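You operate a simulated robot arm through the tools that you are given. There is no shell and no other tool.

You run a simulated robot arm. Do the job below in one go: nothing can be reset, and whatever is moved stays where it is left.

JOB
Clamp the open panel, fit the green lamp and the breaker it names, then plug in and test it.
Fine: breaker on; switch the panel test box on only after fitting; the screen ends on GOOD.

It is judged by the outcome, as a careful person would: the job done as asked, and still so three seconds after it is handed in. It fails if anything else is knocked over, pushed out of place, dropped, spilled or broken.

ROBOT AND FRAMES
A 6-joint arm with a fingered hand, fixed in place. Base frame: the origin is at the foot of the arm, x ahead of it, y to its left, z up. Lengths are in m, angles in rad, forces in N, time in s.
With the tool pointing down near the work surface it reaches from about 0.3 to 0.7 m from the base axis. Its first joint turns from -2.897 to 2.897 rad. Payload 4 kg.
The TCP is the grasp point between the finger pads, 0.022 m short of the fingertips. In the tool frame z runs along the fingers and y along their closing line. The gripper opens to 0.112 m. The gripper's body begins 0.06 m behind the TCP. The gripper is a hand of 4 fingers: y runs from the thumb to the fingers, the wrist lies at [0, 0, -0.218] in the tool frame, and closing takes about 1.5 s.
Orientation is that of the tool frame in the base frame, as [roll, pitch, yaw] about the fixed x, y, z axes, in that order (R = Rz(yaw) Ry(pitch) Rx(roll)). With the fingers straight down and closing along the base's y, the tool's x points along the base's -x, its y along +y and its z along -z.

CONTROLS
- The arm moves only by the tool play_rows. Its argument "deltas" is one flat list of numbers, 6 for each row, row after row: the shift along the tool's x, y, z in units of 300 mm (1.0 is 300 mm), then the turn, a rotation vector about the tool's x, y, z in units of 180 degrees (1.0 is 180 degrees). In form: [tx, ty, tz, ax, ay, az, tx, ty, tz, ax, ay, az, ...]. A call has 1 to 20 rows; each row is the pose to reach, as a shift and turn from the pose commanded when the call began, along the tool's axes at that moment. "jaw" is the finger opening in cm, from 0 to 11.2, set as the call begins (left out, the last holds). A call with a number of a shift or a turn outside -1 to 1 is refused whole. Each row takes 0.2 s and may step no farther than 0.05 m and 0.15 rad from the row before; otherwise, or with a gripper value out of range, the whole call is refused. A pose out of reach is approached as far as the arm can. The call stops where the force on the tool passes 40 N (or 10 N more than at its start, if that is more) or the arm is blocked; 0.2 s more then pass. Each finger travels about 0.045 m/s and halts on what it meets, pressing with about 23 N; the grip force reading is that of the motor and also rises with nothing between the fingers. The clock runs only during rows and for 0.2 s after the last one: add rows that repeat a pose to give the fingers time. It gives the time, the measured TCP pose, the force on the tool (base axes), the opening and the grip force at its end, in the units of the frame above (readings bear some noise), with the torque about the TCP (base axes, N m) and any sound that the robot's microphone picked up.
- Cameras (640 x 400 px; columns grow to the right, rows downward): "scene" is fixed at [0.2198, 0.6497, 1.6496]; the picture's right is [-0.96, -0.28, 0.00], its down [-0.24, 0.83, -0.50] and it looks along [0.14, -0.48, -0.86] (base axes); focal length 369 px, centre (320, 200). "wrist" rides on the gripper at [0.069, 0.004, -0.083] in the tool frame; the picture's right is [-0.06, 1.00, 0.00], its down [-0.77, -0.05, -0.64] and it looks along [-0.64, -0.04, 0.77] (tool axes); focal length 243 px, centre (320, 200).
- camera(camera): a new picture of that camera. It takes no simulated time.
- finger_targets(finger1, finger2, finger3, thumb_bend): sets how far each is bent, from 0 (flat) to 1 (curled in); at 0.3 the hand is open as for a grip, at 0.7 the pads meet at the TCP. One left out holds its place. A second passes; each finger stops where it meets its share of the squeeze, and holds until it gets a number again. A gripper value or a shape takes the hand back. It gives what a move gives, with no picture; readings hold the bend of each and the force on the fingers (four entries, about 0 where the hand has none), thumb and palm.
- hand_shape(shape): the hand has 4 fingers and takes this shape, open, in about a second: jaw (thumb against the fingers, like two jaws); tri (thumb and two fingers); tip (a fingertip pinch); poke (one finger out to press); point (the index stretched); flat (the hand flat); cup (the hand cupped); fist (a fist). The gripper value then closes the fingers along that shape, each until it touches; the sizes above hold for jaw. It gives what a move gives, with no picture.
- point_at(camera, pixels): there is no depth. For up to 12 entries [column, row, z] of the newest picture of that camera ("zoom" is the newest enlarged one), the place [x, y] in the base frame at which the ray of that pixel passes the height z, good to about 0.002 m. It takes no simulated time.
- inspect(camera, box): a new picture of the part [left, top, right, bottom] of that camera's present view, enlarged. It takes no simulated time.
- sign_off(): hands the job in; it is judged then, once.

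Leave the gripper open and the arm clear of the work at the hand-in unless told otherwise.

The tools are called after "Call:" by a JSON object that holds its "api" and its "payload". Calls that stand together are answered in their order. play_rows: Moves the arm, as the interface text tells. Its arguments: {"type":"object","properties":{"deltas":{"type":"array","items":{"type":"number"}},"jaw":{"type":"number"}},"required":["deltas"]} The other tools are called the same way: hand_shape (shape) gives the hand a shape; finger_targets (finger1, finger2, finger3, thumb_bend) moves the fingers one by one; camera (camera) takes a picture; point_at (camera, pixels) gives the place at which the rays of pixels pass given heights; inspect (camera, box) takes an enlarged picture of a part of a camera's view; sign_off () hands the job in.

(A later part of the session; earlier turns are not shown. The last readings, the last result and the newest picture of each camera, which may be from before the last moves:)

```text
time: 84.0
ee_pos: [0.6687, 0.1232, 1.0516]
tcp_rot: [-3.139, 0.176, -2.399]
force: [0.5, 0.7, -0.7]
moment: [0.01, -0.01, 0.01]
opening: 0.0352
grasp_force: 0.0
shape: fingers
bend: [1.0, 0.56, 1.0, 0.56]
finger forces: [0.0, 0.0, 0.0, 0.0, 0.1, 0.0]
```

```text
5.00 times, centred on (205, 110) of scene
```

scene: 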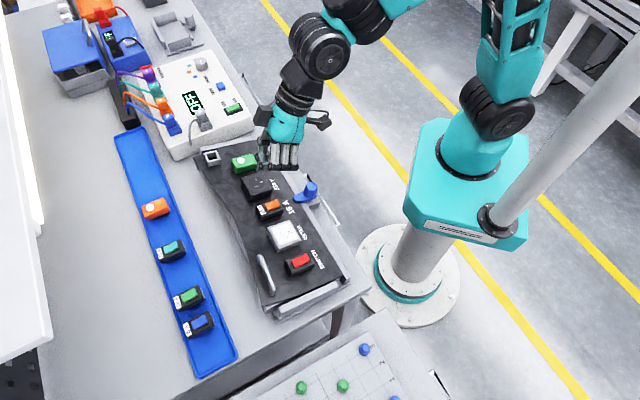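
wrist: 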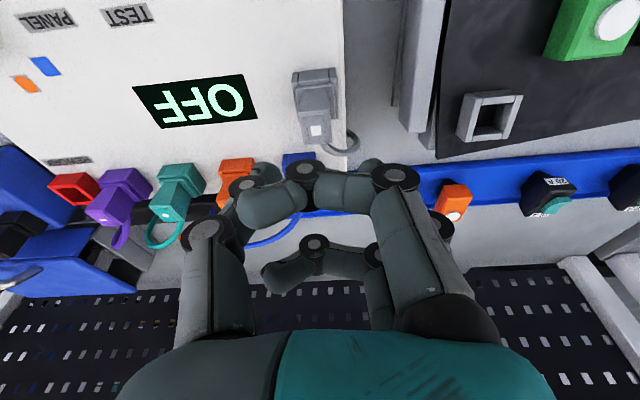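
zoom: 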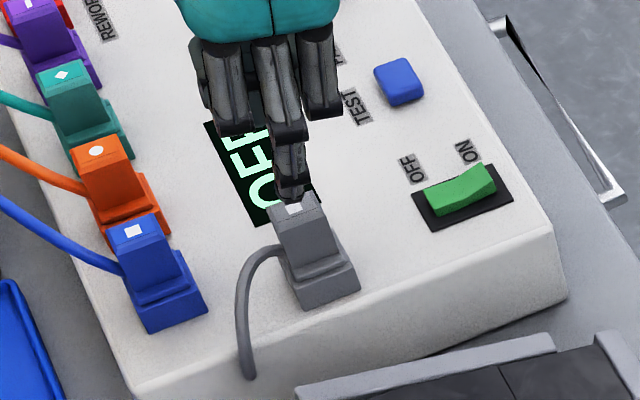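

The tips straddle the plug's line well (thumb (265,172), finger (370,168), plug at 317). I'll descend to grip height, TCP z ≈ 0.994.

Call:
{"api": "play_rows", "payload": {"deltas": [0.009, -0.001, 0.05, 0, 0, 0, 0.018, -0.002, 0.1, 0, 0, 0, 0.025, -0.003, 0.14, 0, 0, 0, 0.03, -0.003, 0.17, 0, 0, 0, 0.0336, -0.003, 0.1887, 0, 0, 0]}}

Call:
{"api": "camera", "payload": {"camera": "wrist"}}

Call:
{"api": "inspect", "payload": {"camera": "wrist", "box": [220, 90, 420, 230]}}

Call:
{"api": "inspect", "payload": {"camera": "scene", "box": [160, 80, 240, 150]}}

```text
time: 85.2
ee_pos: [0.6676, 0.1231, 0.9946]
tcp_rot: [-3.139, 0.176, -2.399]
force: [0.1, -0.2, -0.4]
moment: [-0.01, 0.0, -0.03]
opening: 0.0351
grasp_force: 0.1
shape: fingers
bend: [1.0, 0.56, 1.0, 0.56]
finger forces: [0.0, 0.0, 0.0, 0.0, 0.0, 0.0]
```

```text
taken
```

wrist: 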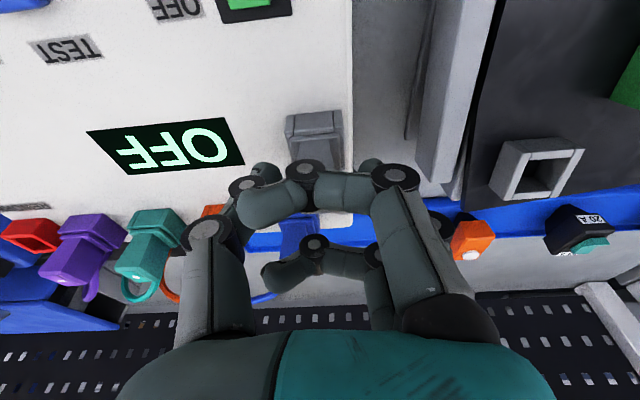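

```text
2.86 times, centred on (320, 160) of wrist
```

zoom: 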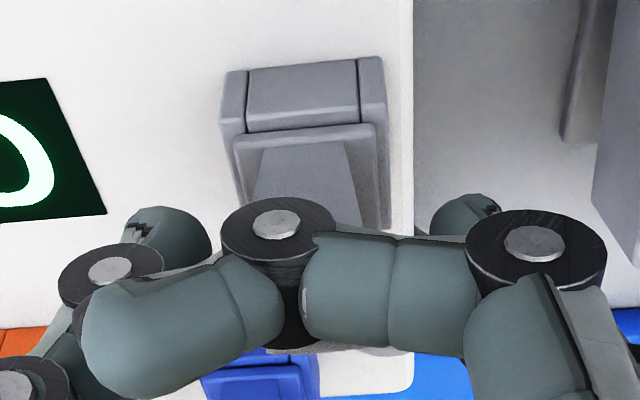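

```text
5.71 times, centred on (200, 115) of scene
```

zoom: 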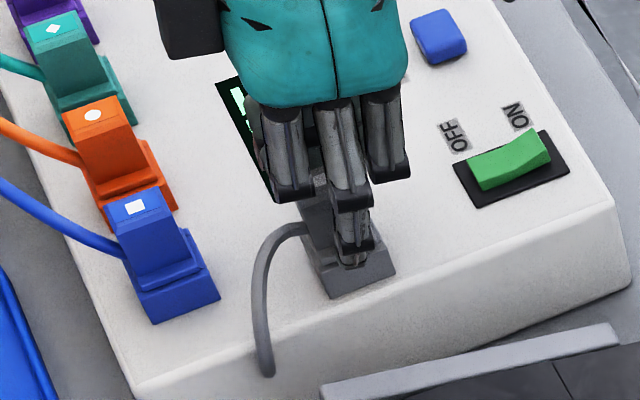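

The plug is about 1.5 mm toward the thumb. I'll shift by that much and close the pinch.

Call:
{"api": "play_rows", "payload": {"deltas": [0, -0.005, 0, 0, 0, 0]}}

Call:
{"api": "finger_targets", "payload": {"finger2": 0.9, "thumb_bend": 0.9}}

Call:
{"api": "inspect", "payload": {"camera": "wrist", "box": [220, 90, 420, 230]}}

Call:
{"api": "inspect", "payload": {"camera": "scene", "box": [160, 80, 240, 150]}}

```text
time: 85.6
ee_pos: [0.6683, 0.1223, 0.9939]
tcp_rot: [-3.138, 0.175, -2.4]
force: [-0.6, -0.4, -1.1]
moment: [-0.02, -0.05, -0.01]
opening: 0.0351
grasp_force: 0.0
shape: fingers
bend: [1.0, 0.56, 1.0, 0.56]
finger forces: [0.1, 0.0, 0.1, 0.0, 0.1, 0.1]
```

```text
time: 86.6
ee_pos: [0.6694, 0.1229, 0.9947]
tcp_rot: [-3.138, 0.176, -2.4]
force: [-0.9, -0.2, -0.5]
moment: [0.02, -0.02, 0.0]
opening: 0.0275
grasp_force: 11.5
shape: fingers
bend: [1.0, 0.63, 1.0, 0.82]
finger forces: [0.0, 11.9, 0.1, 0.0, 11.7, 0.0]
```

```text
2.86 times, centred on (320, 160) of wrist
```

zoom: 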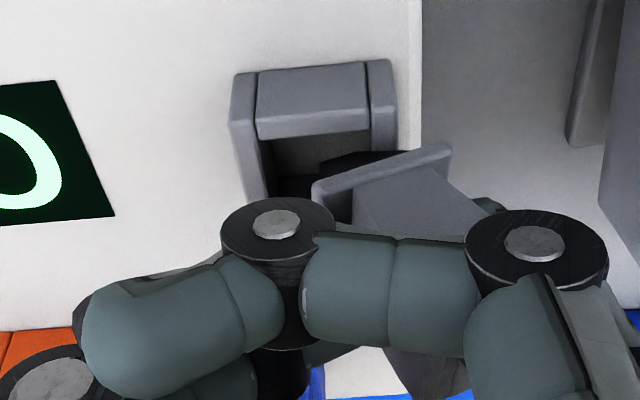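

```text
5.71 times, centred on (200, 115) of scene
```

zoom: 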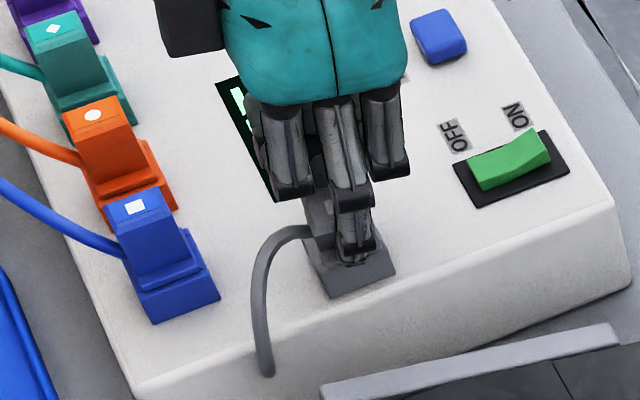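

The thumb out-pushed the finger, so the plug leaned over toward the finger side, though it's still caged. I'll back the thumb off in steps so the plug settles upright again, then close evenly.

Call:
{"api": "finger_targets", "payload": {"finger2": 0.62, "thumb_bend": 0.72}}

Call:
{"api": "inspect", "payload": {"camera": "wrist", "box": [220, 90, 420, 230]}}

Call:
{"api": "inspect", "payload": {"camera": "scene", "box": [180, 95, 230, 140]}}

```text
time: 87.6
ee_pos: [0.6692, 0.1201, 0.9941]
tcp_rot: [-3.139, 0.175, -2.399]
force: [1.2, -0.5, 3.4]
moment: [-0.02, -0.02, 0.0]
opening: 0.0295
grasp_force: 2.9
shape: fingers
bend: [1.0, 0.59, 1.0, 0.72]
finger forces: [0.0, 1.4, 0.1, 0.1, 5.1, 0.1]
```

```text
2.86 times, centred on (320, 160) of wrist
```

zoom: 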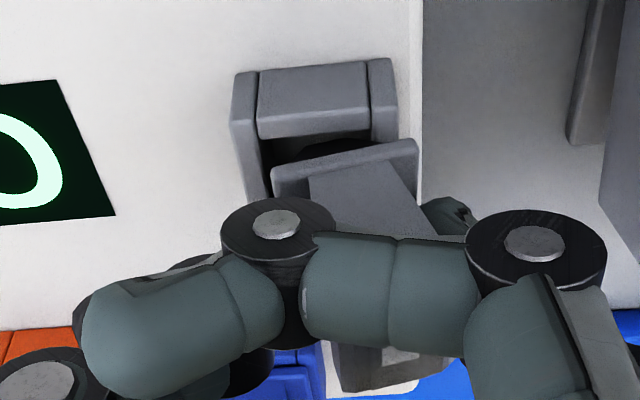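

```text
8.89 times, centred on (205, 118) of scene
```

zoom: 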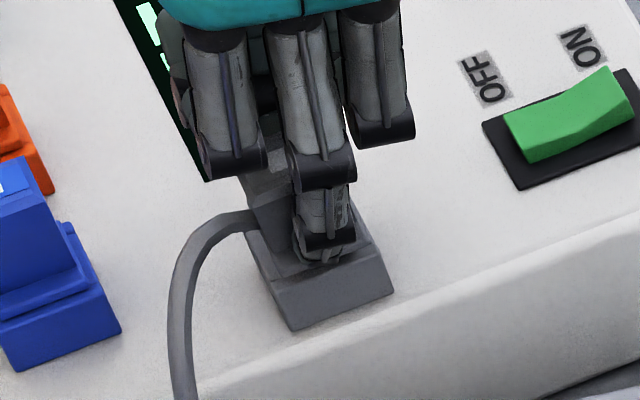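

It's straightening. I'll keep easing the thumb while the finger nudges back.

Call:
{"api": "finger_targets", "payload": {"finger2": 0.62, "thumb_bend": 0.64}}

Call:
{"api": "inspect", "payload": {"camera": "wrist", "box": [220, 90, 420, 230]}}

Call:
{"api": "inspect", "payload": {"camera": "scene", "box": [180, 95, 230, 140]}}

```text
time: 88.6
ee_pos: [0.6687, 0.1202, 0.9937]
tcp_rot: [-3.138, 0.177, -2.4]
force: [-0.2, -0.1, -0.7]
moment: [0.01, 0.02, -0.03]
opening: 0.0321
grasp_force: 0.2
shape: fingers
bend: [1.0, 0.62, 1.0, 0.64]
finger forces: [0.0, 0.1, 0.1, 0.1, 0.4, 0.1]
```

```text
2.86 times, centred on (320, 160) of wrist
```

zoom: 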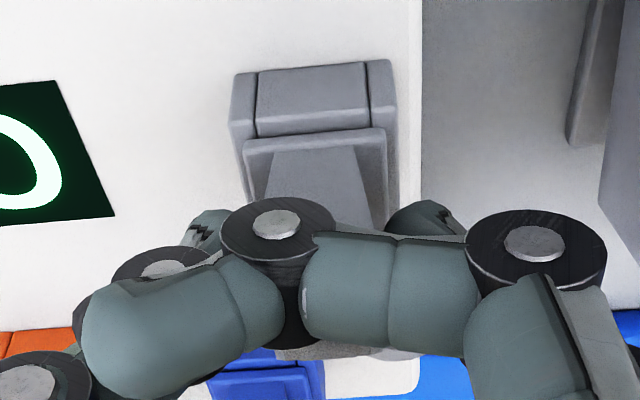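

```text
8.89 times, centred on (205, 118) of scene
```

zoom: 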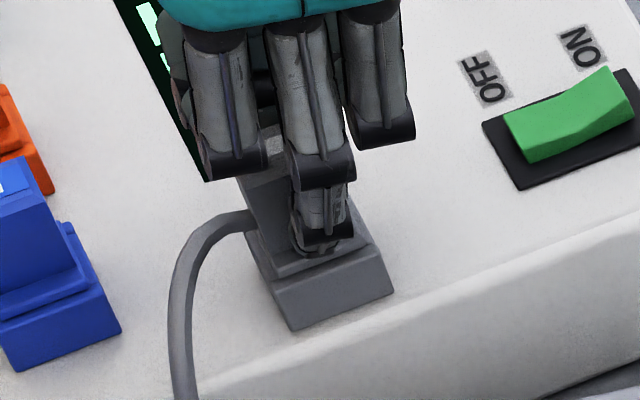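

The plug dropped back into its dock upright. The thumb had been touching higher than the finger. I'll roll the tool −5° to equalise the contact heights, as I did for the breaker, lower 3 mm, and close in small matched steps.

Call:
{"api": "play_rows", "payload": {"deltas": [0.001, 0, 0.005, -0.014, 0, 0, 0.0018, 0, 0.0098, -0.0278, 0, 0, 0.0018, 0, 0.0098, -0.0278, 0, 0]}}

Call:
{"api": "inspect", "payload": {"camera": "wrist", "box": [220, 90, 420, 230]}}

Call:
{"api": "inspect", "payload": {"camera": "scene", "box": [180, 95, 230, 140]}}

```text
time: 89.4
ee_pos: [0.6693, 0.1225, 0.9905]
tcp_rot: [3.054, 0.178, -2.399]
force: [0.8, -0.9, -0.1]
moment: [-0.03, -0.02, 0.01]
opening: 0.0323
grasp_force: 0.4
shape: fingers
bend: [1.0, 0.62, 1.0, 0.64]
finger forces: [0.0, 0.1, 0.0, 0.0, 1.0, 0.0]
```

```text
2.86 times, centred on (320, 160) of wrist
```

zoom: 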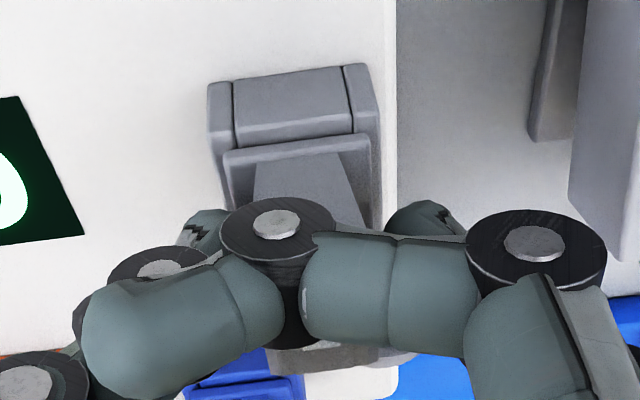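

```text
8.89 times, centred on (205, 118) of scene
```

zoom: 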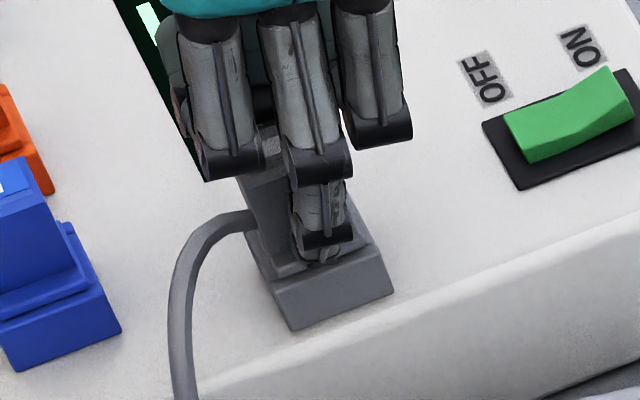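

The thumb is just touching (1 N). I'll shift 1 mm and close in matched steps.

Call:
{"api": "play_rows", "payload": {"deltas": [0, -0.0035, 0, 0, 0, 0]}}

Call:
{"api": "finger_targets", "payload": {"finger2": 0.67, "thumb_bend": 0.66}}

Call:
{"api": "inspect", "payload": {"camera": "wrist", "box": [220, 90, 420, 230]}}

```text
time: 89.8
ee_pos: [0.6695, 0.1198, 0.992]
tcp_rot: [3.055, 0.177, -2.397]
force: [0.9, 0.5, -0.3]
moment: [-0.04, -0.01, -0.04]
opening: 0.032
grasp_force: 0.1
shape: fingers
bend: [1.0, 0.62, 1.0, 0.64]
finger forces: [0.0, 0.1, 0.1, 0.0, 0.2, 0.0]
```

```text
time: 90.8
ee_pos: [0.6699, 0.1211, 0.9912]
tcp_rot: [3.059, 0.177, -2.398]
force: [-0.3, 0.2, -0.4]
moment: [0.04, 0.02, -0.05]
opening: 0.0317
grasp_force: 1.6
shape: fingers
bend: [1.0, 0.65, 1.0, 0.65]
finger forces: [0.0, 1.3, 0.0, 0.0, 1.3, 0.0]
```

```text
2.86 times, centred on (320, 160) of wrist
```

zoom: 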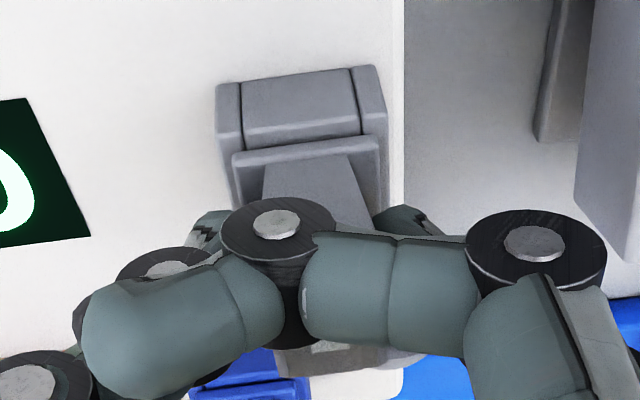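

Both are touching evenly at 1.3 N with the plug upright. I'll increase the squeeze a little.

Call:
{"api": "finger_targets", "payload": {"finger2": 0.73, "thumb_bend": 0.71}}

Call:
{"api": "inspect", "payload": {"camera": "wrist", "box": [220, 90, 420, 230]}}

```text
time: 91.8
ee_pos: [0.6707, 0.1201, 0.9904]
tcp_rot: [3.057, 0.174, -2.4]
force: [-0.5, -0.6, 0.7]
moment: [-0.04, -0.02, -0.02]
opening: 0.0313
grasp_force: 5.7
shape: fingers
bend: [1.0, 0.69, 1.0, 0.68]
finger forces: [0.0, 5.8, 0.0, 0.0, 6.0, 0.0]
```

```text
2.86 times, centred on (320, 160) of wrist
```

zoom: 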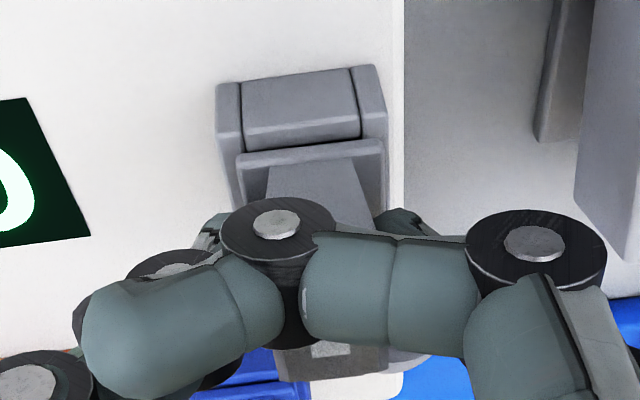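

Balanced at 6 N and upright. One more increase.

Call:
{"api": "finger_targets", "payload": {"finger2": 0.8, "thumb_bend": 0.765}}

Call:
{"api": "inspect", "payload": {"camera": "wrist", "box": [220, 90, 420, 230]}}

```text
time: 92.8
ee_pos: [0.6699, 0.1207, 0.9899]
tcp_rot: [3.058, 0.176, -2.398]
force: [0.1, 0.3, -0.3]
moment: [-0.03, -0.02, -0.01]
opening: 0.0299
grasp_force: 8.6
shape: fingers
bend: [1.0, 0.69, 1.0, 0.7]
finger forces: [0.1, 7.9, 0.0, 0.1, 8.6, 0.0]
```

```text
2.86 times, centred on (320, 160) of wrist
```

zoom: 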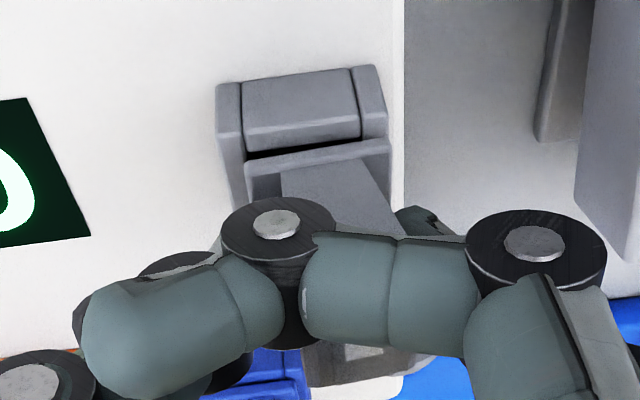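

The thumb is slightly overpowering the finger again. I'll raise the finger's squeeze to balance it.

Call:
{"api": "finger_targets", "payload": {"finger2": 0.86, "thumb_bend": 0.75}}

Call:
{"api": "inspect", "payload": {"camera": "wrist", "box": [220, 90, 420, 230]}}

Call:
{"api": "inspect", "payload": {"camera": "scene", "box": [180, 95, 230, 140]}}

```text
time: 93.8
ee_pos: [0.6697, 0.1194, 0.9911]
tcp_rot: [3.058, 0.176, -2.397]
force: [0.8, -0.3, -0.2]
moment: [-0.02, 0.0, 0.02]
opening: 0.03
grasp_force: 7.3
shape: fingers
bend: [1.0, 0.67, 1.0, 0.69]
finger forces: [0.0, 7.1, 0.1, 0.0, 7.6, 0.1]
```

```text
2.86 times, centred on (320, 160) of wrist
```

zoom: 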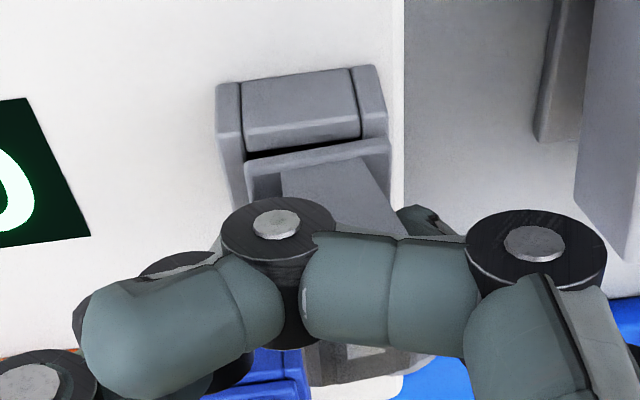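

```text
8.89 times, centred on (205, 118) of scene
```

zoom: 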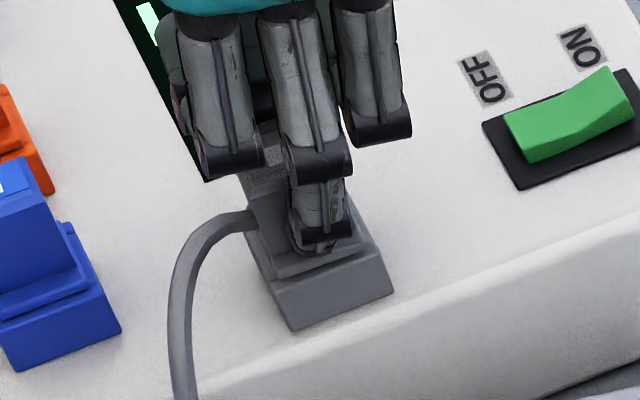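

The plug leans because these finger-by-finger contacts sit at different heights. The coordinated "tip" closing with about 5° roll should grip like it did on the breaker. I'll release (the plug drops back into its dock), lift off, and switch to tip shape.

Call:
{"api": "finger_targets", "payload": {"finger2": 0.6, "thumb_bend": 0.6}}

Call:
{"api": "play_rows", "payload": {"deltas": [-0.01, 0.004, -0.05, 0, 0, 0, -0.025, 0.01, -0.13, 0, 0, 0, -0.05, 0.02, -0.25, 0, 0, 0]}}

Call:
{"api": "hand_shape", "payload": {"shape": "tip"}}

Call:
{"api": "play_rows", "payload": {"deltas": [0, 0, 0, 0, 0, 0, 0, 0, 0, 0, 0, 0, 0, 0, 0, 0, 0, 0, 0, 0, 0, 0, 0, 0, 0, 0, 0, 0, 0, 0, 0, 0, 0, 0, 0, 0], "jaw": 3.5}}

Call:
{"api": "camera", "payload": {"camera": "wrist"}}

Call:
{"api": "inspect", "payload": {"camera": "scene", "box": [180, 85, 250, 150]}}

```text
time: 94.8
ee_pos: [0.6697, 0.122, 0.9906]
tcp_rot: [3.057, 0.175, -2.399]
force: [-0.8, -0.8, 0.2]
moment: [-0.02, -0.01, 0.01]
opening: 0.0333
grasp_force: 0.1
shape: fingers
bend: [1.0, 0.6, 1.0, 0.6]
finger forces: [0.0, 0.1, 0.0, 0.0, 0.1, 0.1]
```

```text
time: 95.6
ee_pos: [0.6548, 0.1122, 1.058]
tcp_rot: [3.056, 0.175, -2.398]
force: [0.0, -0.6, -0.3]
moment: [0.05, -0.02, 0.03]
opening: 0.0331
grasp_force: 0.0
shape: fingers
bend: [1.0, 0.6, 1.0, 0.6]
finger forces: [0.0, 0.0, 0.0, 0.0, 0.1, 0.1]
out of reach, approached as far as the arm can: row 3
```

```text
time: 96.5
ee_pos: [0.6561, 0.1126, 1.0579]
tcp_rot: [3.058, 0.178, -2.4]
force: [0.1, -0.1, 1.0]
moment: [0.0, 0.0, -0.02]
opening: 0.1118
grasp_force: 0.2
shape: tip
bend: [0.03, 0.3, 0.03, 0.3]
finger forces: [0.1, 0.1, 0.0, 0.0, 0.1, 0.1]
```

```text
time: 97.9
ee_pos: [0.6567, 0.1128, 1.0583]
tcp_rot: [3.058, 0.176, -2.399]
force: [-0.7, 0.2, 0.5]
moment: [0.05, 0.01, 0.0]
opening: 0.0356
grasp_force: 0.1
shape: tip
bend: [0.03, 0.73, 0.03, 0.7]
finger forces: [0.1, 0.1, 0.1, 0.0, 0.0, 0.1]
```

```text
taken
```

wrist: 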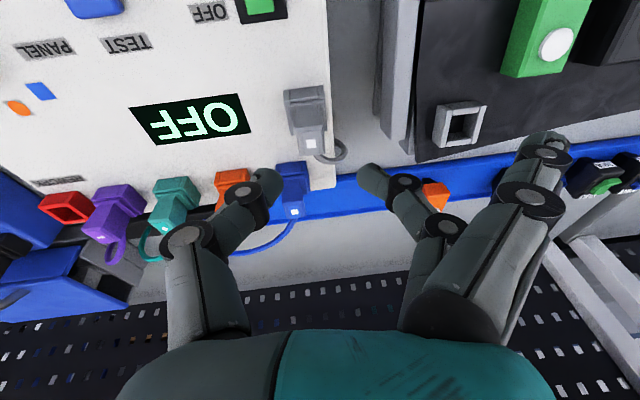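

```text
6.15 times, centred on (215, 118) of scene
```

zoom: 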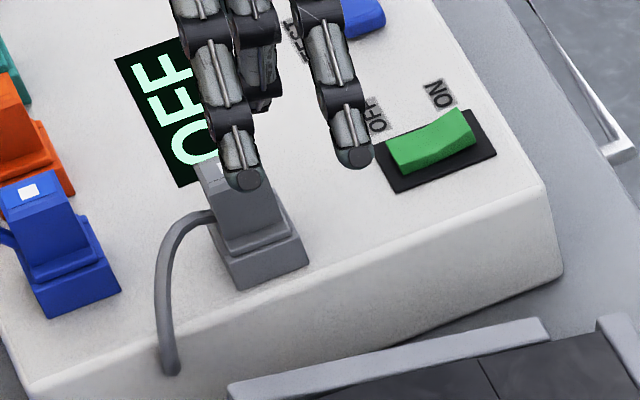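

The plug is safely back in its dock. The arm is near its reach limit here, so I'll add 8° of tilt for margin and recentre above the plug.

Call:
{"api": "play_rows", "payload": {"deltas": [0, 0, 0, 0, -0.022, 0, 0, 0, 0, 0, -0.0444, 0, -0.025, -0.005, 0.018, 0, -0.0444, 0, -0.049, -0.0107, 0.036, 0, -0.0444, 0]}}

Call:
{"api": "camera", "payload": {"camera": "wrist"}}

Call:
{"api": "camera", "payload": {"camera": "scene"}}

```text
time: 98.9
ee_pos: [0.6699, 0.1202, 1.0498]
tcp_rot: [3.055, 0.314, -2.411]
force: [-0.3, 0.4, -0.4]
moment: [-0.01, 0.0, 0.01]
opening: 0.0354
grasp_force: 0.1
shape: tip
bend: [0.03, 0.73, 0.03, 0.7]
finger forces: [0.1, 0.0, 0.0, 0.0, 0.0, 0.0]
out of reach, approached as far as the arm can: row 1
```

```text
taken
```

wrist: 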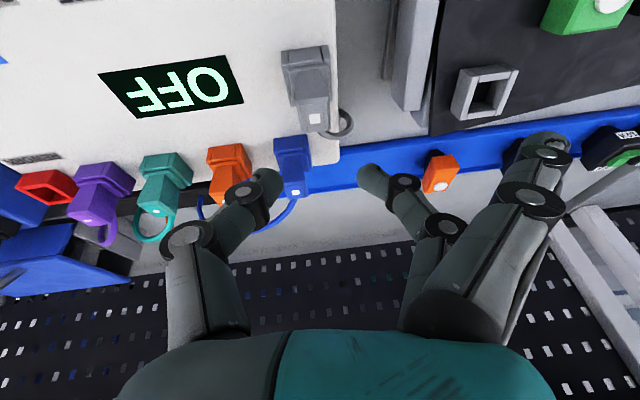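

```text
taken
```

scene: 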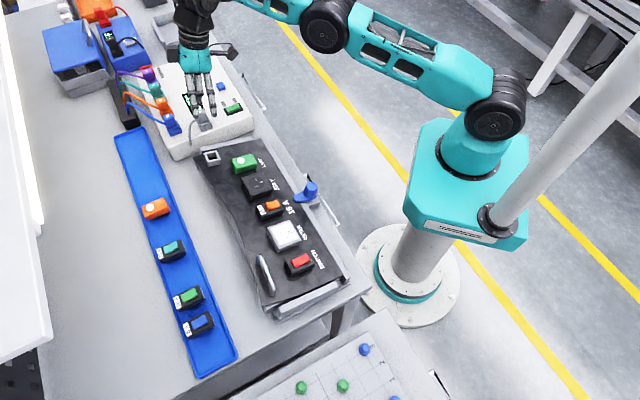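

I'll quickly check that the elbow hasn't flipped by moving 9 cm inward before committing to grip.

Call:
{"api": "play_rows", "payload": {"deltas": [0.095, 0.0026, -0.031, 0, 0, 0, 0.19, 0.0052, -0.062, 0, 0, 0, 0.285, 0.0078, -0.093, 0, 0, 0]}}

```text
time: 99.7
ee_pos: [0.6554, 0.0682, 1.0649]
tcp_rot: [3.051, 0.312, -2.411]
force: [-0.2, 0.9, 0.5]
moment: [0.0, -0.01, 0.01]
opening: 0.0354
grasp_force: 0.1
shape: tip
bend: [0.03, 0.73, 0.03, 0.7]
finger forces: [0.1, 0.0, 0.1, 0.1, 0.0, 0.0]
out of reach, approached as far as the arm can: row 1, 2, 3
```

It has flipped to elbow-down again, so the check was worthwhile. I'll return to the mid-bench vertical pose and repeat the stretch-and-pull-back that restored it before.

Call:
{"api": "play_rows", "payload": {"deltas": [-0.048, 0.114, 0.0, 0.0041, 0.0142, 0, -0.096, 0.229, 0.0, 0.0082, 0.0284, 0, -0.144, 0.343, 0.01, 0.0123, 0.0426, 0, -0.192, 0.457, 0.02, 0.0164, 0.0568, 0, -0.24, 0.571, 0.033, 0.0205, 0.071, 0, -0.288, 0.686, 0.045, 0.0246, 0.0852, 0, -0.336, 0.8, 0.058, 0.0286, 0.0993, 0]}}

Call:
{"api": "camera", "payload": {"camera": "scene"}}

```text
time: 101.3
ee_pos: [0.565, 0.3086, 1.1012]
tcp_rot: [-3.138, 0.002, -2.397]
force: [0.0, -0.5, -0.3]
moment: [0.03, 0.03, 0.0]
opening: 0.0353
grasp_force: 0.0
shape: tip
bend: [0.03, 0.73, 0.03, 0.7]
finger forces: [0.0, 0.0, 0.1, 0.0, 0.0, 0.0]
```

```text
taken
```

scene: 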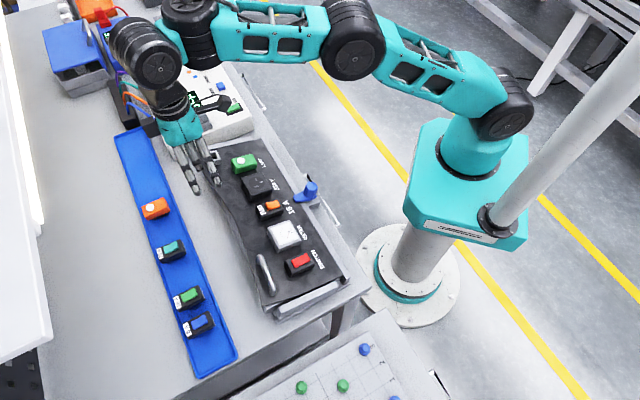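

I'll test inward motion from here.

Call:
{"api": "play_rows", "payload": {"deltas": [0.12, 0, 0, 0, 0, 0, 0.24, 0, 0, 0, 0, 0]}}

```text
time: 101.9
ee_pos: [0.5194, 0.2674, 1.1053]
tcp_rot: [-3.135, 0.001, -2.398]
force: [-0.8, 0.8, -0.6]
moment: [0.0, 0.02, -0.03]
opening: 0.0355
grasp_force: 0.1
shape: tip
bend: [0.03, 0.73, 0.03, 0.7]
finger forces: [0.1, 0.0, 0.1, 0.0, 0.0, 0.0]
out of reach, approached as far as the arm can: row 2
```

Still elbow-down. I'll do the outward stretch and pull back.

Call:
{"api": "play_rows", "payload": {"deltas": [-0.13, 0, 0.03, 0, 0, 0, -0.26, 0, 0.06, 0, 0, 0, -0.39, 0, 0.08, 0, 0, 0, -0.52, 0, 0.11, 0, 0, 0, -0.66, 0, 0.14, 0, 0, 0, -0.66, 0, 0.17, 0, 0, 0]}}

Call:
{"api": "play_rows", "payload": {"deltas": [0.12, 0, -0.03, 0, 0, 0, 0.24, 0, -0.06, 0, 0, 0, 0.36, 0, -0.06, 0, 0, 0, 0.48, 0, -0.06, 0, 0, 0, 0.6, 0, -0.06, 0, 0, 0]}}

```text
time: 103.3
ee_pos: [0.5838, 0.3592, 1.0453]
tcp_rot: [-3.137, 0.003, -2.398]
force: [0.2, 1.0, 0.4]
moment: [-0.01, 0.0, -0.02]
opening: 0.035
grasp_force: 0.2
shape: tip
bend: [0.03, 0.73, 0.03, 0.7]
finger forces: [0.0, 0.0, 0.1, 0.1, 0.0, 0.1]
out of reach, approached as far as the arm can: row 3, 4, 5, 6
```

```text
time: 104.5
ee_pos: [0.4502, 0.2376, 1.0669]
tcp_rot: [-3.137, 0.004, -2.4]
force: [-0.4, 0.9, -0.1]
moment: [0.04, 0.0, 0.0]
opening: 0.0353
grasp_force: 0.0
shape: tip
bend: [0.03, 0.73, 0.03, 0.7]
finger forces: [0.2, 0.1, 0.1, 0.0, 0.0, 0.0]
```

Elbow-up is restored. I'll approach the plug with 20° tilt and 5° roll from the start and keep low (z ≈ 1.03), which stays well inside reach.

Call:
{"api": "play_rows", "payload": {"deltas": [-0.0462, -0.13, 0.0, -0.0046, -0.0185, 0, -0.0924, -0.26, 0.0, -0.0092, -0.037, 0, -0.1386, -0.39, 0.02, -0.0138, -0.0555, 0, -0.1848, -0.52, 0.05, -0.0184, -0.074, 0, -0.231, -0.651, 0.09, -0.023, -0.0925, 0, -0.277, -0.781, 0.123, -0.0278, -0.1111, 0]}}

Call:
{"api": "camera", "payload": {"camera": "wrist"}}

Call:
{"api": "camera", "payload": {"camera": "scene"}}

```text
time: 105.9
ee_pos: [0.6727, 0.1261, 1.0279]
tcp_rot: [3.055, 0.352, -2.411]
force: [-0.7, -0.2, -0.9]
moment: [-0.01, 0.03, -0.01]
opening: 0.0352
grasp_force: 0.1
shape: tip
bend: [0.03, 0.73, 0.03, 0.7]
finger forces: [0.0, 0.0, 0.0, 0.0, 0.0, 0.1]
```

```text
taken
```

wrist: 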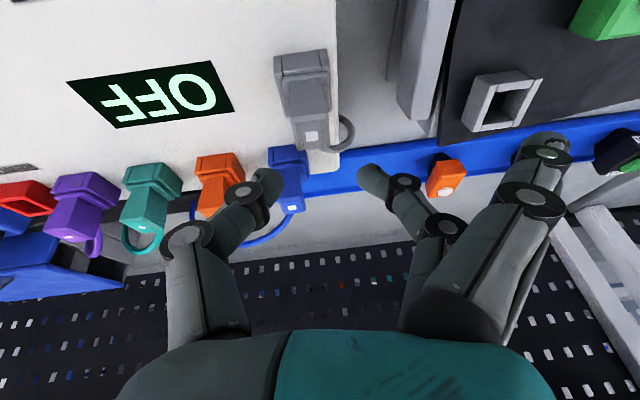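

```text
taken
```

scene: 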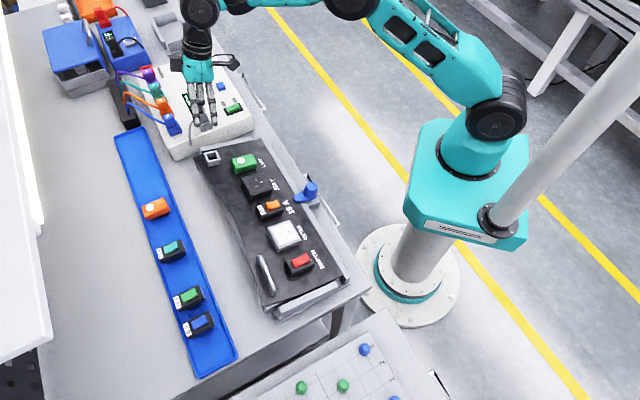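

No reach problem this time. The plug lies right on line, so I'll descend straight down 38 mm to grip height.

Call:
{"api": "play_rows", "payload": {"deltas": [0.011, -0.0034, 0.03, 0, 0, 0, 0.022, -0.0068, 0.06, 0, 0, 0, 0.033, -0.0103, 0.09, 0, 0, 0, 0.0437, -0.0137, 0.1184, 0, 0, 0]}}

Call:
{"api": "camera", "payload": {"camera": "wrist"}}

Call:
{"api": "inspect", "payload": {"camera": "wrist", "box": [220, 90, 420, 230]}}

Call:
{"api": "inspect", "payload": {"camera": "scene", "box": [180, 90, 240, 145]}}

```text
time: 106.9
ee_pos: [0.6728, 0.1214, 0.9901]
tcp_rot: [3.057, 0.354, -2.413]
force: [-0.3, -0.4, 0.1]
moment: [0.03, 0.0, 0.0]
opening: 0.0352
grasp_force: 0.0
shape: tip
bend: [0.03, 0.73, 0.03, 0.7]
finger forces: [0.1, 0.1, 0.0, 0.1, 0.0, 0.0]
```

```text
taken
```

wrist: 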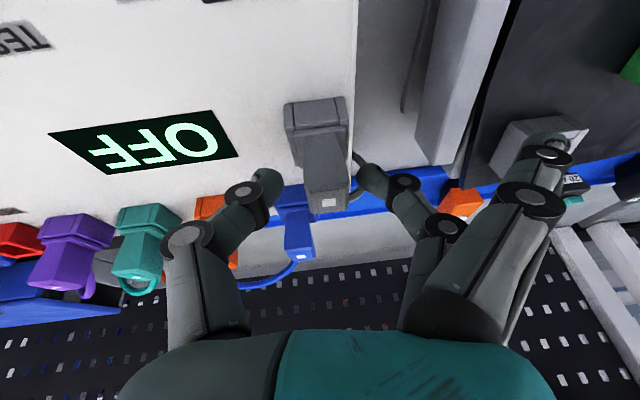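

```text
2.86 times, centred on (320, 160) of wrist
```

zoom: 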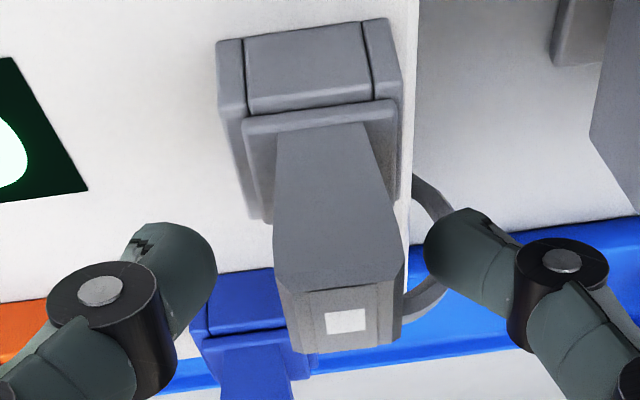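

```text
7.27 times, centred on (210, 118) of scene
```

zoom: 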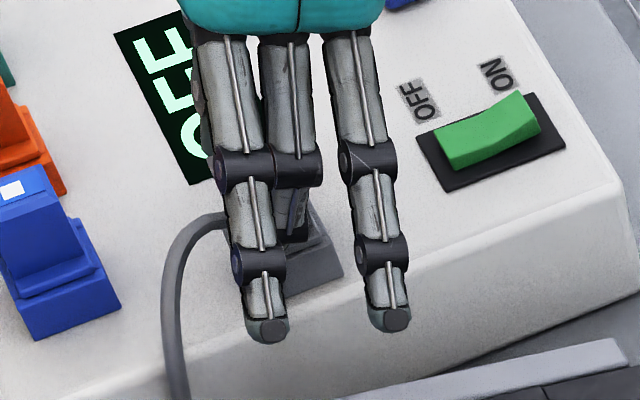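

The view is clear now. The plug is about 2.5 mm toward the finger and 3 mm toward the base from the tip line. I'll correct that and close with the coordinated grip.

Call:
{"api": "play_rows", "payload": {"deltas": [0.005, 0.004, -0.002, 0, 0, 0, 0.0094, 0.0083, -0.0035, 0, 0, 0]}}

Call:
{"api": "play_rows", "payload": {"deltas": [0, 0, 0, 0, 0, 0, 0, 0, 0, 0, 0, 0], "jaw": 2.3}}

Call:
{"api": "inspect", "payload": {"camera": "wrist", "box": [220, 90, 420, 230]}}

```text
time: 107.5
ee_pos: [0.6695, 0.1195, 0.9902]
tcp_rot: [3.057, 0.355, -2.412]
force: [0.4, -0.6, -0.5]
moment: [0.0, -0.02, 0.01]
opening: 0.0353
grasp_force: 0.0
shape: tip
bend: [0.03, 0.73, 0.03, 0.7]
finger forces: [0.0, 0.1, 0.0, 0.1, 0.0, 0.0]
```

```text
time: 108.1
ee_pos: [0.6694, 0.1202, 0.9917]
tcp_rot: [3.055, 0.353, -2.413]
force: [0.0, 1.0, 0.2]
moment: [-0.01, -0.02, 0.01]
opening: 0.0235
grasp_force: 0.1
shape: tip
bend: [0.03, 0.73, 0.03, 0.7]
finger forces: [0.1, 0.0, 0.0, 0.1, 0.0, 0.0]
```

```text
2.86 times, centred on (320, 160) of wrist
```

zoom: 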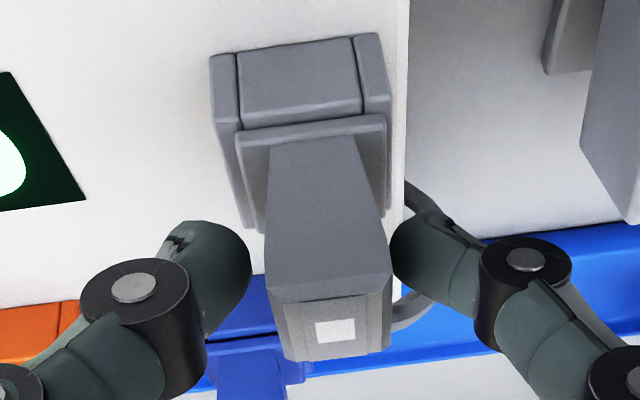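

It's nearly centred, with the plug slightly toward the finger. I'll shift 1 mm and close fully.

Call:
{"api": "play_rows", "payload": {"deltas": [0, 0.0037, 0, 0, 0, 0, 0, 0.0037, 0, 0, 0, 0]}}

Call:
{"api": "play_rows", "payload": {"deltas": [0, 0, 0, 0, 0, 0, 0, 0, 0, 0, 0, 0, 0, 0, 0, 0, 0, 0], "jaw": 0.8}}

Call:
{"api": "inspect", "payload": {"camera": "wrist", "box": [220, 90, 420, 230]}}

Call:
{"api": "inspect", "payload": {"camera": "scene", "box": [180, 90, 240, 145]}}

```text
time: 108.7
ee_pos: [0.6686, 0.121, 0.9908]
tcp_rot: [3.056, 0.353, -2.413]
force: [-0.7, 0.4, 0.1]
moment: [-0.01, 0.02, 0.0]
opening: 0.0237
grasp_force: 0.1
shape: tip
bend: [0.03, 0.73, 0.03, 0.7]
finger forces: [0.0, 0.0, 0.1, 0.0, 0.0, 0.0]
```

```text
time: 109.5
ee_pos: [0.6677, 0.1213, 0.99]
tcp_rot: [3.056, 0.352, -2.413]
force: [-1.2, 0.3, 0.5]
moment: [-0.01, 0.03, 0.03]
opening: 0.0119
grasp_force: 22.9
shape: tip
bend: [0.27, 0.72, 0.27, 0.7]
finger forces: [0.0, 20.4, 0.0, 0.0, 20.7, 0.0]
```

```text
2.86 times, centred on (320, 160) of wrist
```

zoom: 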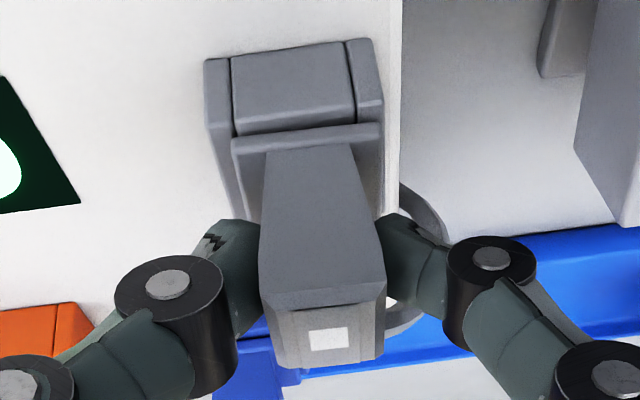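

```text
7.27 times, centred on (210, 118) of scene
```

zoom: 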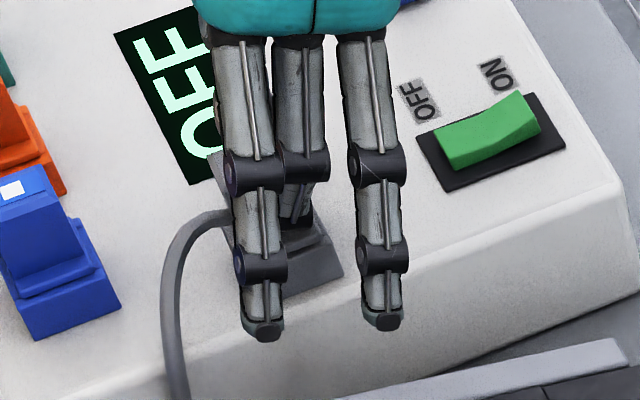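

It's gripped solidly (20 N each side) with the plug upright. I'll pull straight up 4.5 cm.

Call:
{"api": "play_rows", "payload": {"deltas": [-0.0058, 0.0014, -0.0156, 0, 0, 0, -0.0115, 0.0027, -0.0312, 0, 0, 0, -0.023, 0.0055, -0.0623, 0, 0, 0, -0.0368, 0.0087, -0.1, 0, 0, 0, -0.0518, 0.0123, -0.14, 0, 0, 0]}}

Call:
{"api": "camera", "payload": {"camera": "wrist"}}

Call:
{"api": "inspect", "payload": {"camera": "wrist", "box": [220, 90, 420, 230]}}

Call:
{"api": "inspect", "payload": {"camera": "scene", "box": [170, 80, 250, 160]}}

```text
time: 110.7
ee_pos: [0.6678, 0.1204, 1.036]
tcp_rot: [3.058, 0.352, -2.414]
force: [-0.5, -0.1, -0.6]
moment: [0.0, -0.01, -0.01]
opening: 0.0122
grasp_force: 23.3
shape: tip
bend: [0.3, 0.72, 0.3, 0.7]
finger forces: [0.0, 20.6, 0.1, 0.0, 20.7, 0.1]
```

```text
taken
```

wrist: 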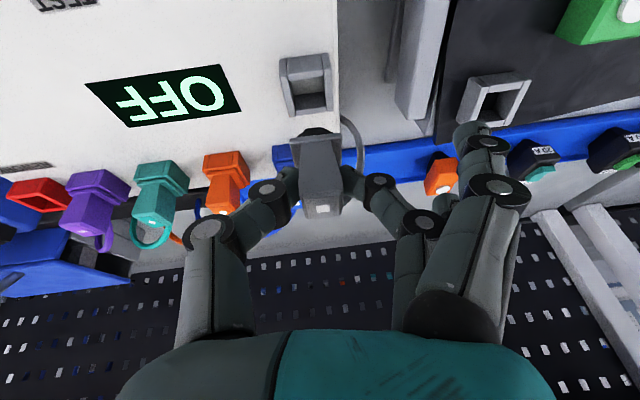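

```text
2.86 times, centred on (320, 160) of wrist
```

zoom: 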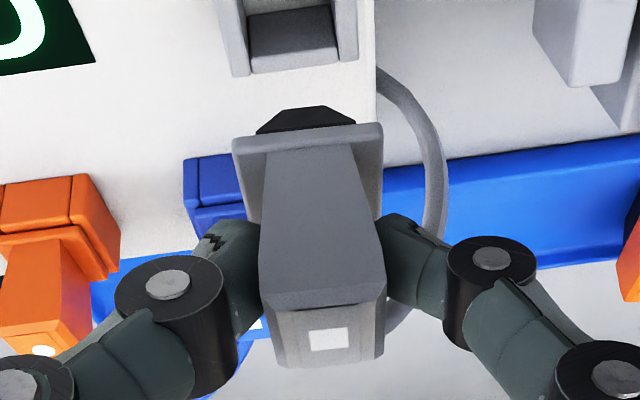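

```text
5.00 times, centred on (210, 120) of scene
```

zoom: 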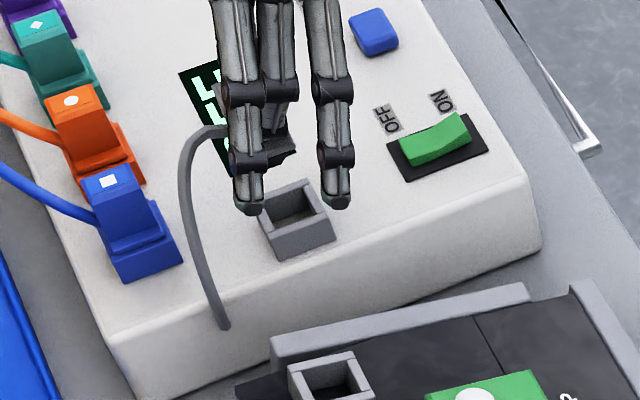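

The plug is out, held straight, and the cable trails freely. I'll refine the panel socket's position from here.

Call:
{"api": "inspect", "payload": {"camera": "wrist", "box": [440, 50, 560, 150]}}

Call:
{"api": "inspect", "payload": {"camera": "scene", "box": [190, 135, 235, 175]}}

```text
4.00 times, centred on (500, 100) of wrist
```

zoom: 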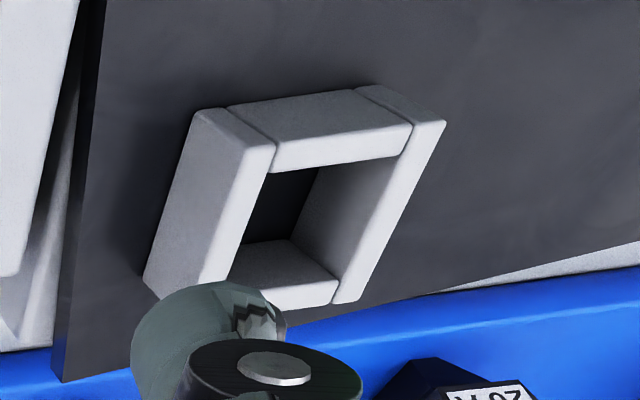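

```text
10.00 times, centred on (212, 155) of scene
```

zoom: 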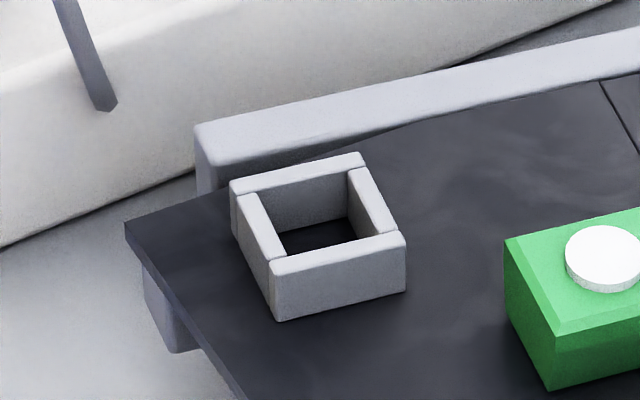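

Call:
{"api": "point_at", "payload": {"camera": "wrist", "pixels": [[487, 85.8, 0.955], [487, 85.8, 0.975], [531.3, 80.3, 0.955], [531.3, 80.3, 0.975], [507.5, 125.5, 0.955], [507.5, 125.5, 0.985]]}}

Call:
{"api": "point_at", "payload": {"camera": "scene", "pixels": [[216.2, 150.5, 0.955], [216.2, 150.5, 0.975], [220.7, 158.7, 0.955], [220.7, 158.7, 0.975], [207.2, 161.3, 0.955], [207.2, 161.3, 0.985], [203, 153.2, 0.955], [203, 153.2, 0.985]]}}

```text
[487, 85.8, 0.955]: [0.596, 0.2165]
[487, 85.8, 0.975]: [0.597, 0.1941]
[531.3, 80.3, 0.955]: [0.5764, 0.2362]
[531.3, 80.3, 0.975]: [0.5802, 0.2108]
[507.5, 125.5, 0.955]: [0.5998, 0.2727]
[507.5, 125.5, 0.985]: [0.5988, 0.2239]
```

```text
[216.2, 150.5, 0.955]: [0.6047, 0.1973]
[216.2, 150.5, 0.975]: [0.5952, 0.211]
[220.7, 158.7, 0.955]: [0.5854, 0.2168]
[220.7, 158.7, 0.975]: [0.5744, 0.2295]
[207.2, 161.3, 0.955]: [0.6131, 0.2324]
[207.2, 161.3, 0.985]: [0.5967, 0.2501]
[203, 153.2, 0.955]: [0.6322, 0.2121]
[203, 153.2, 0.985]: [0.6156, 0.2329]
```

The socket is refined to centre ≈ (0.600, 0.224, 0.969). I'll carry the plug across and add 13° of tilt, stopping 4 cm off the socket along its axis.

Call:
{"api": "play_rows", "payload": {"deltas": [0, 0.1, -0.01, 0, -0.018, -0.0015, 0, 0.2, 0.0, 0, -0.036, -0.003, 0.001, 0.3, 0.02, 0, -0.054, -0.0045, 0.002, 0.405, 0.038, 0, -0.072, -0.006]}}

Call:
{"api": "camera", "payload": {"camera": "wrist"}}

Call:
{"api": "inspect", "payload": {"camera": "wrist", "box": [220, 20, 420, 160]}}

Call:
{"api": "inspect", "payload": {"camera": "scene", "box": [170, 90, 260, 180]}}

```text
time: 111.7
ee_pos: [0.5873, 0.211, 1.0352]
tcp_rot: [3.055, 0.58, -2.413]
force: [0.4, 0.1, 0.3]
moment: [-0.01, -0.01, 0.01]
opening: 0.0119
grasp_force: 22.6
shape: tip
bend: [0.3, 0.72, 0.3, 0.7]
finger forces: [0.0, 20.6, 0.1, 0.1, 20.7, 0.0]
```

```text
taken
```

wrist: 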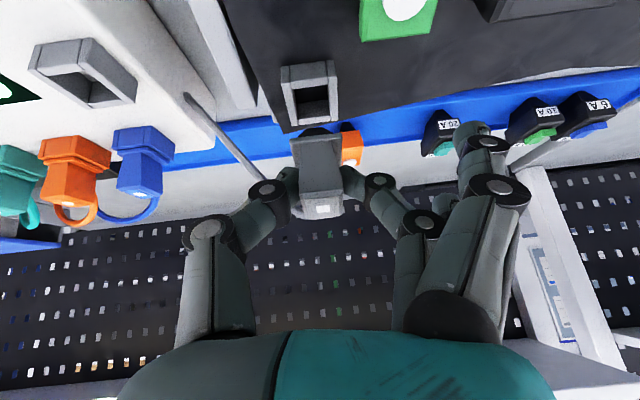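

```text
2.86 times, centred on (320, 90) of wrist
```

zoom: 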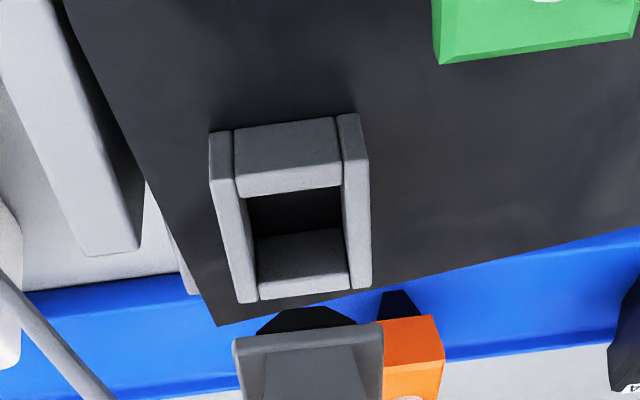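

```text
4.44 times, centred on (215, 135) of scene
```

zoom: 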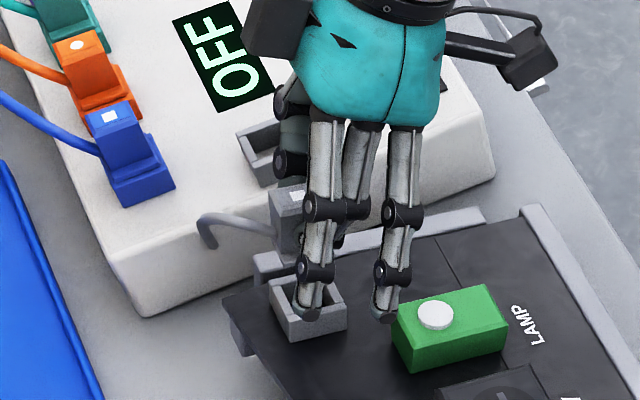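

My predicted ring position matches the picture to within a pixel or two. I'll descend 20 mm along the socket axis and re-check.

Call:
{"api": "play_rows", "payload": {"deltas": [0.0077, -0.0035, 0.0208, 0, 0, 0, 0.0153, -0.0056, 0.0415, 0, 0, 0, 0.023, -0.0077, 0.0623, 0, 0, 0]}}

Call:
{"api": "inspect", "payload": {"camera": "wrist", "box": [240, 50, 400, 170]}}

Call:
{"api": "inspect", "payload": {"camera": "scene", "box": [180, 110, 250, 180]}}

```text
time: 112.5
ee_pos: [0.5903, 0.2146, 1.016]
tcp_rot: [3.056, 0.58, -2.413]
force: [-0.5, -0.3, -1.3]
moment: [-0.03, -0.01, -0.01]
opening: 0.012
grasp_force: 23.2
shape: tip
bend: [0.3, 0.72, 0.3, 0.7]
finger forces: [0.0, 20.7, 0.1, 0.1, 20.7, 0.1]
```

```text
3.33 times, centred on (320, 110) of wrist
```

zoom: 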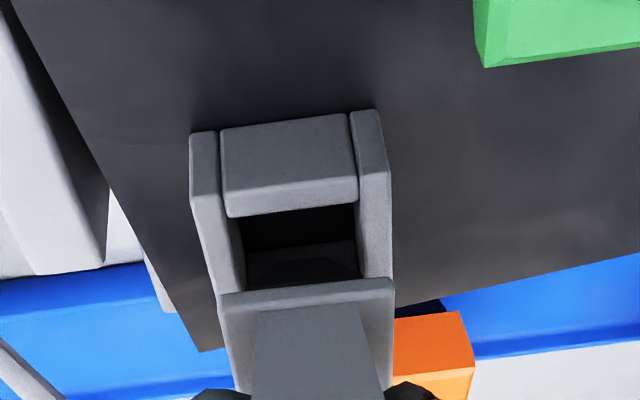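

```text
5.71 times, centred on (215, 145) of scene
```

zoom: 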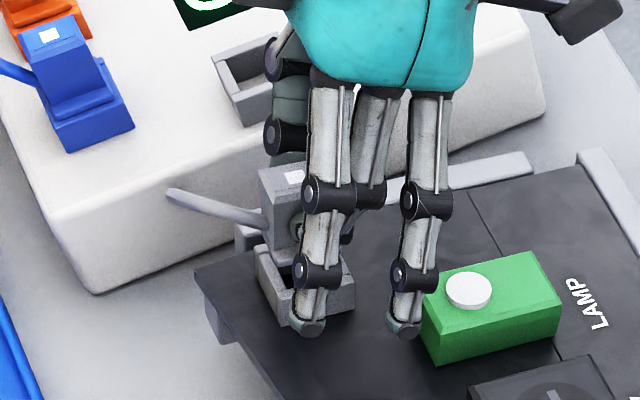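

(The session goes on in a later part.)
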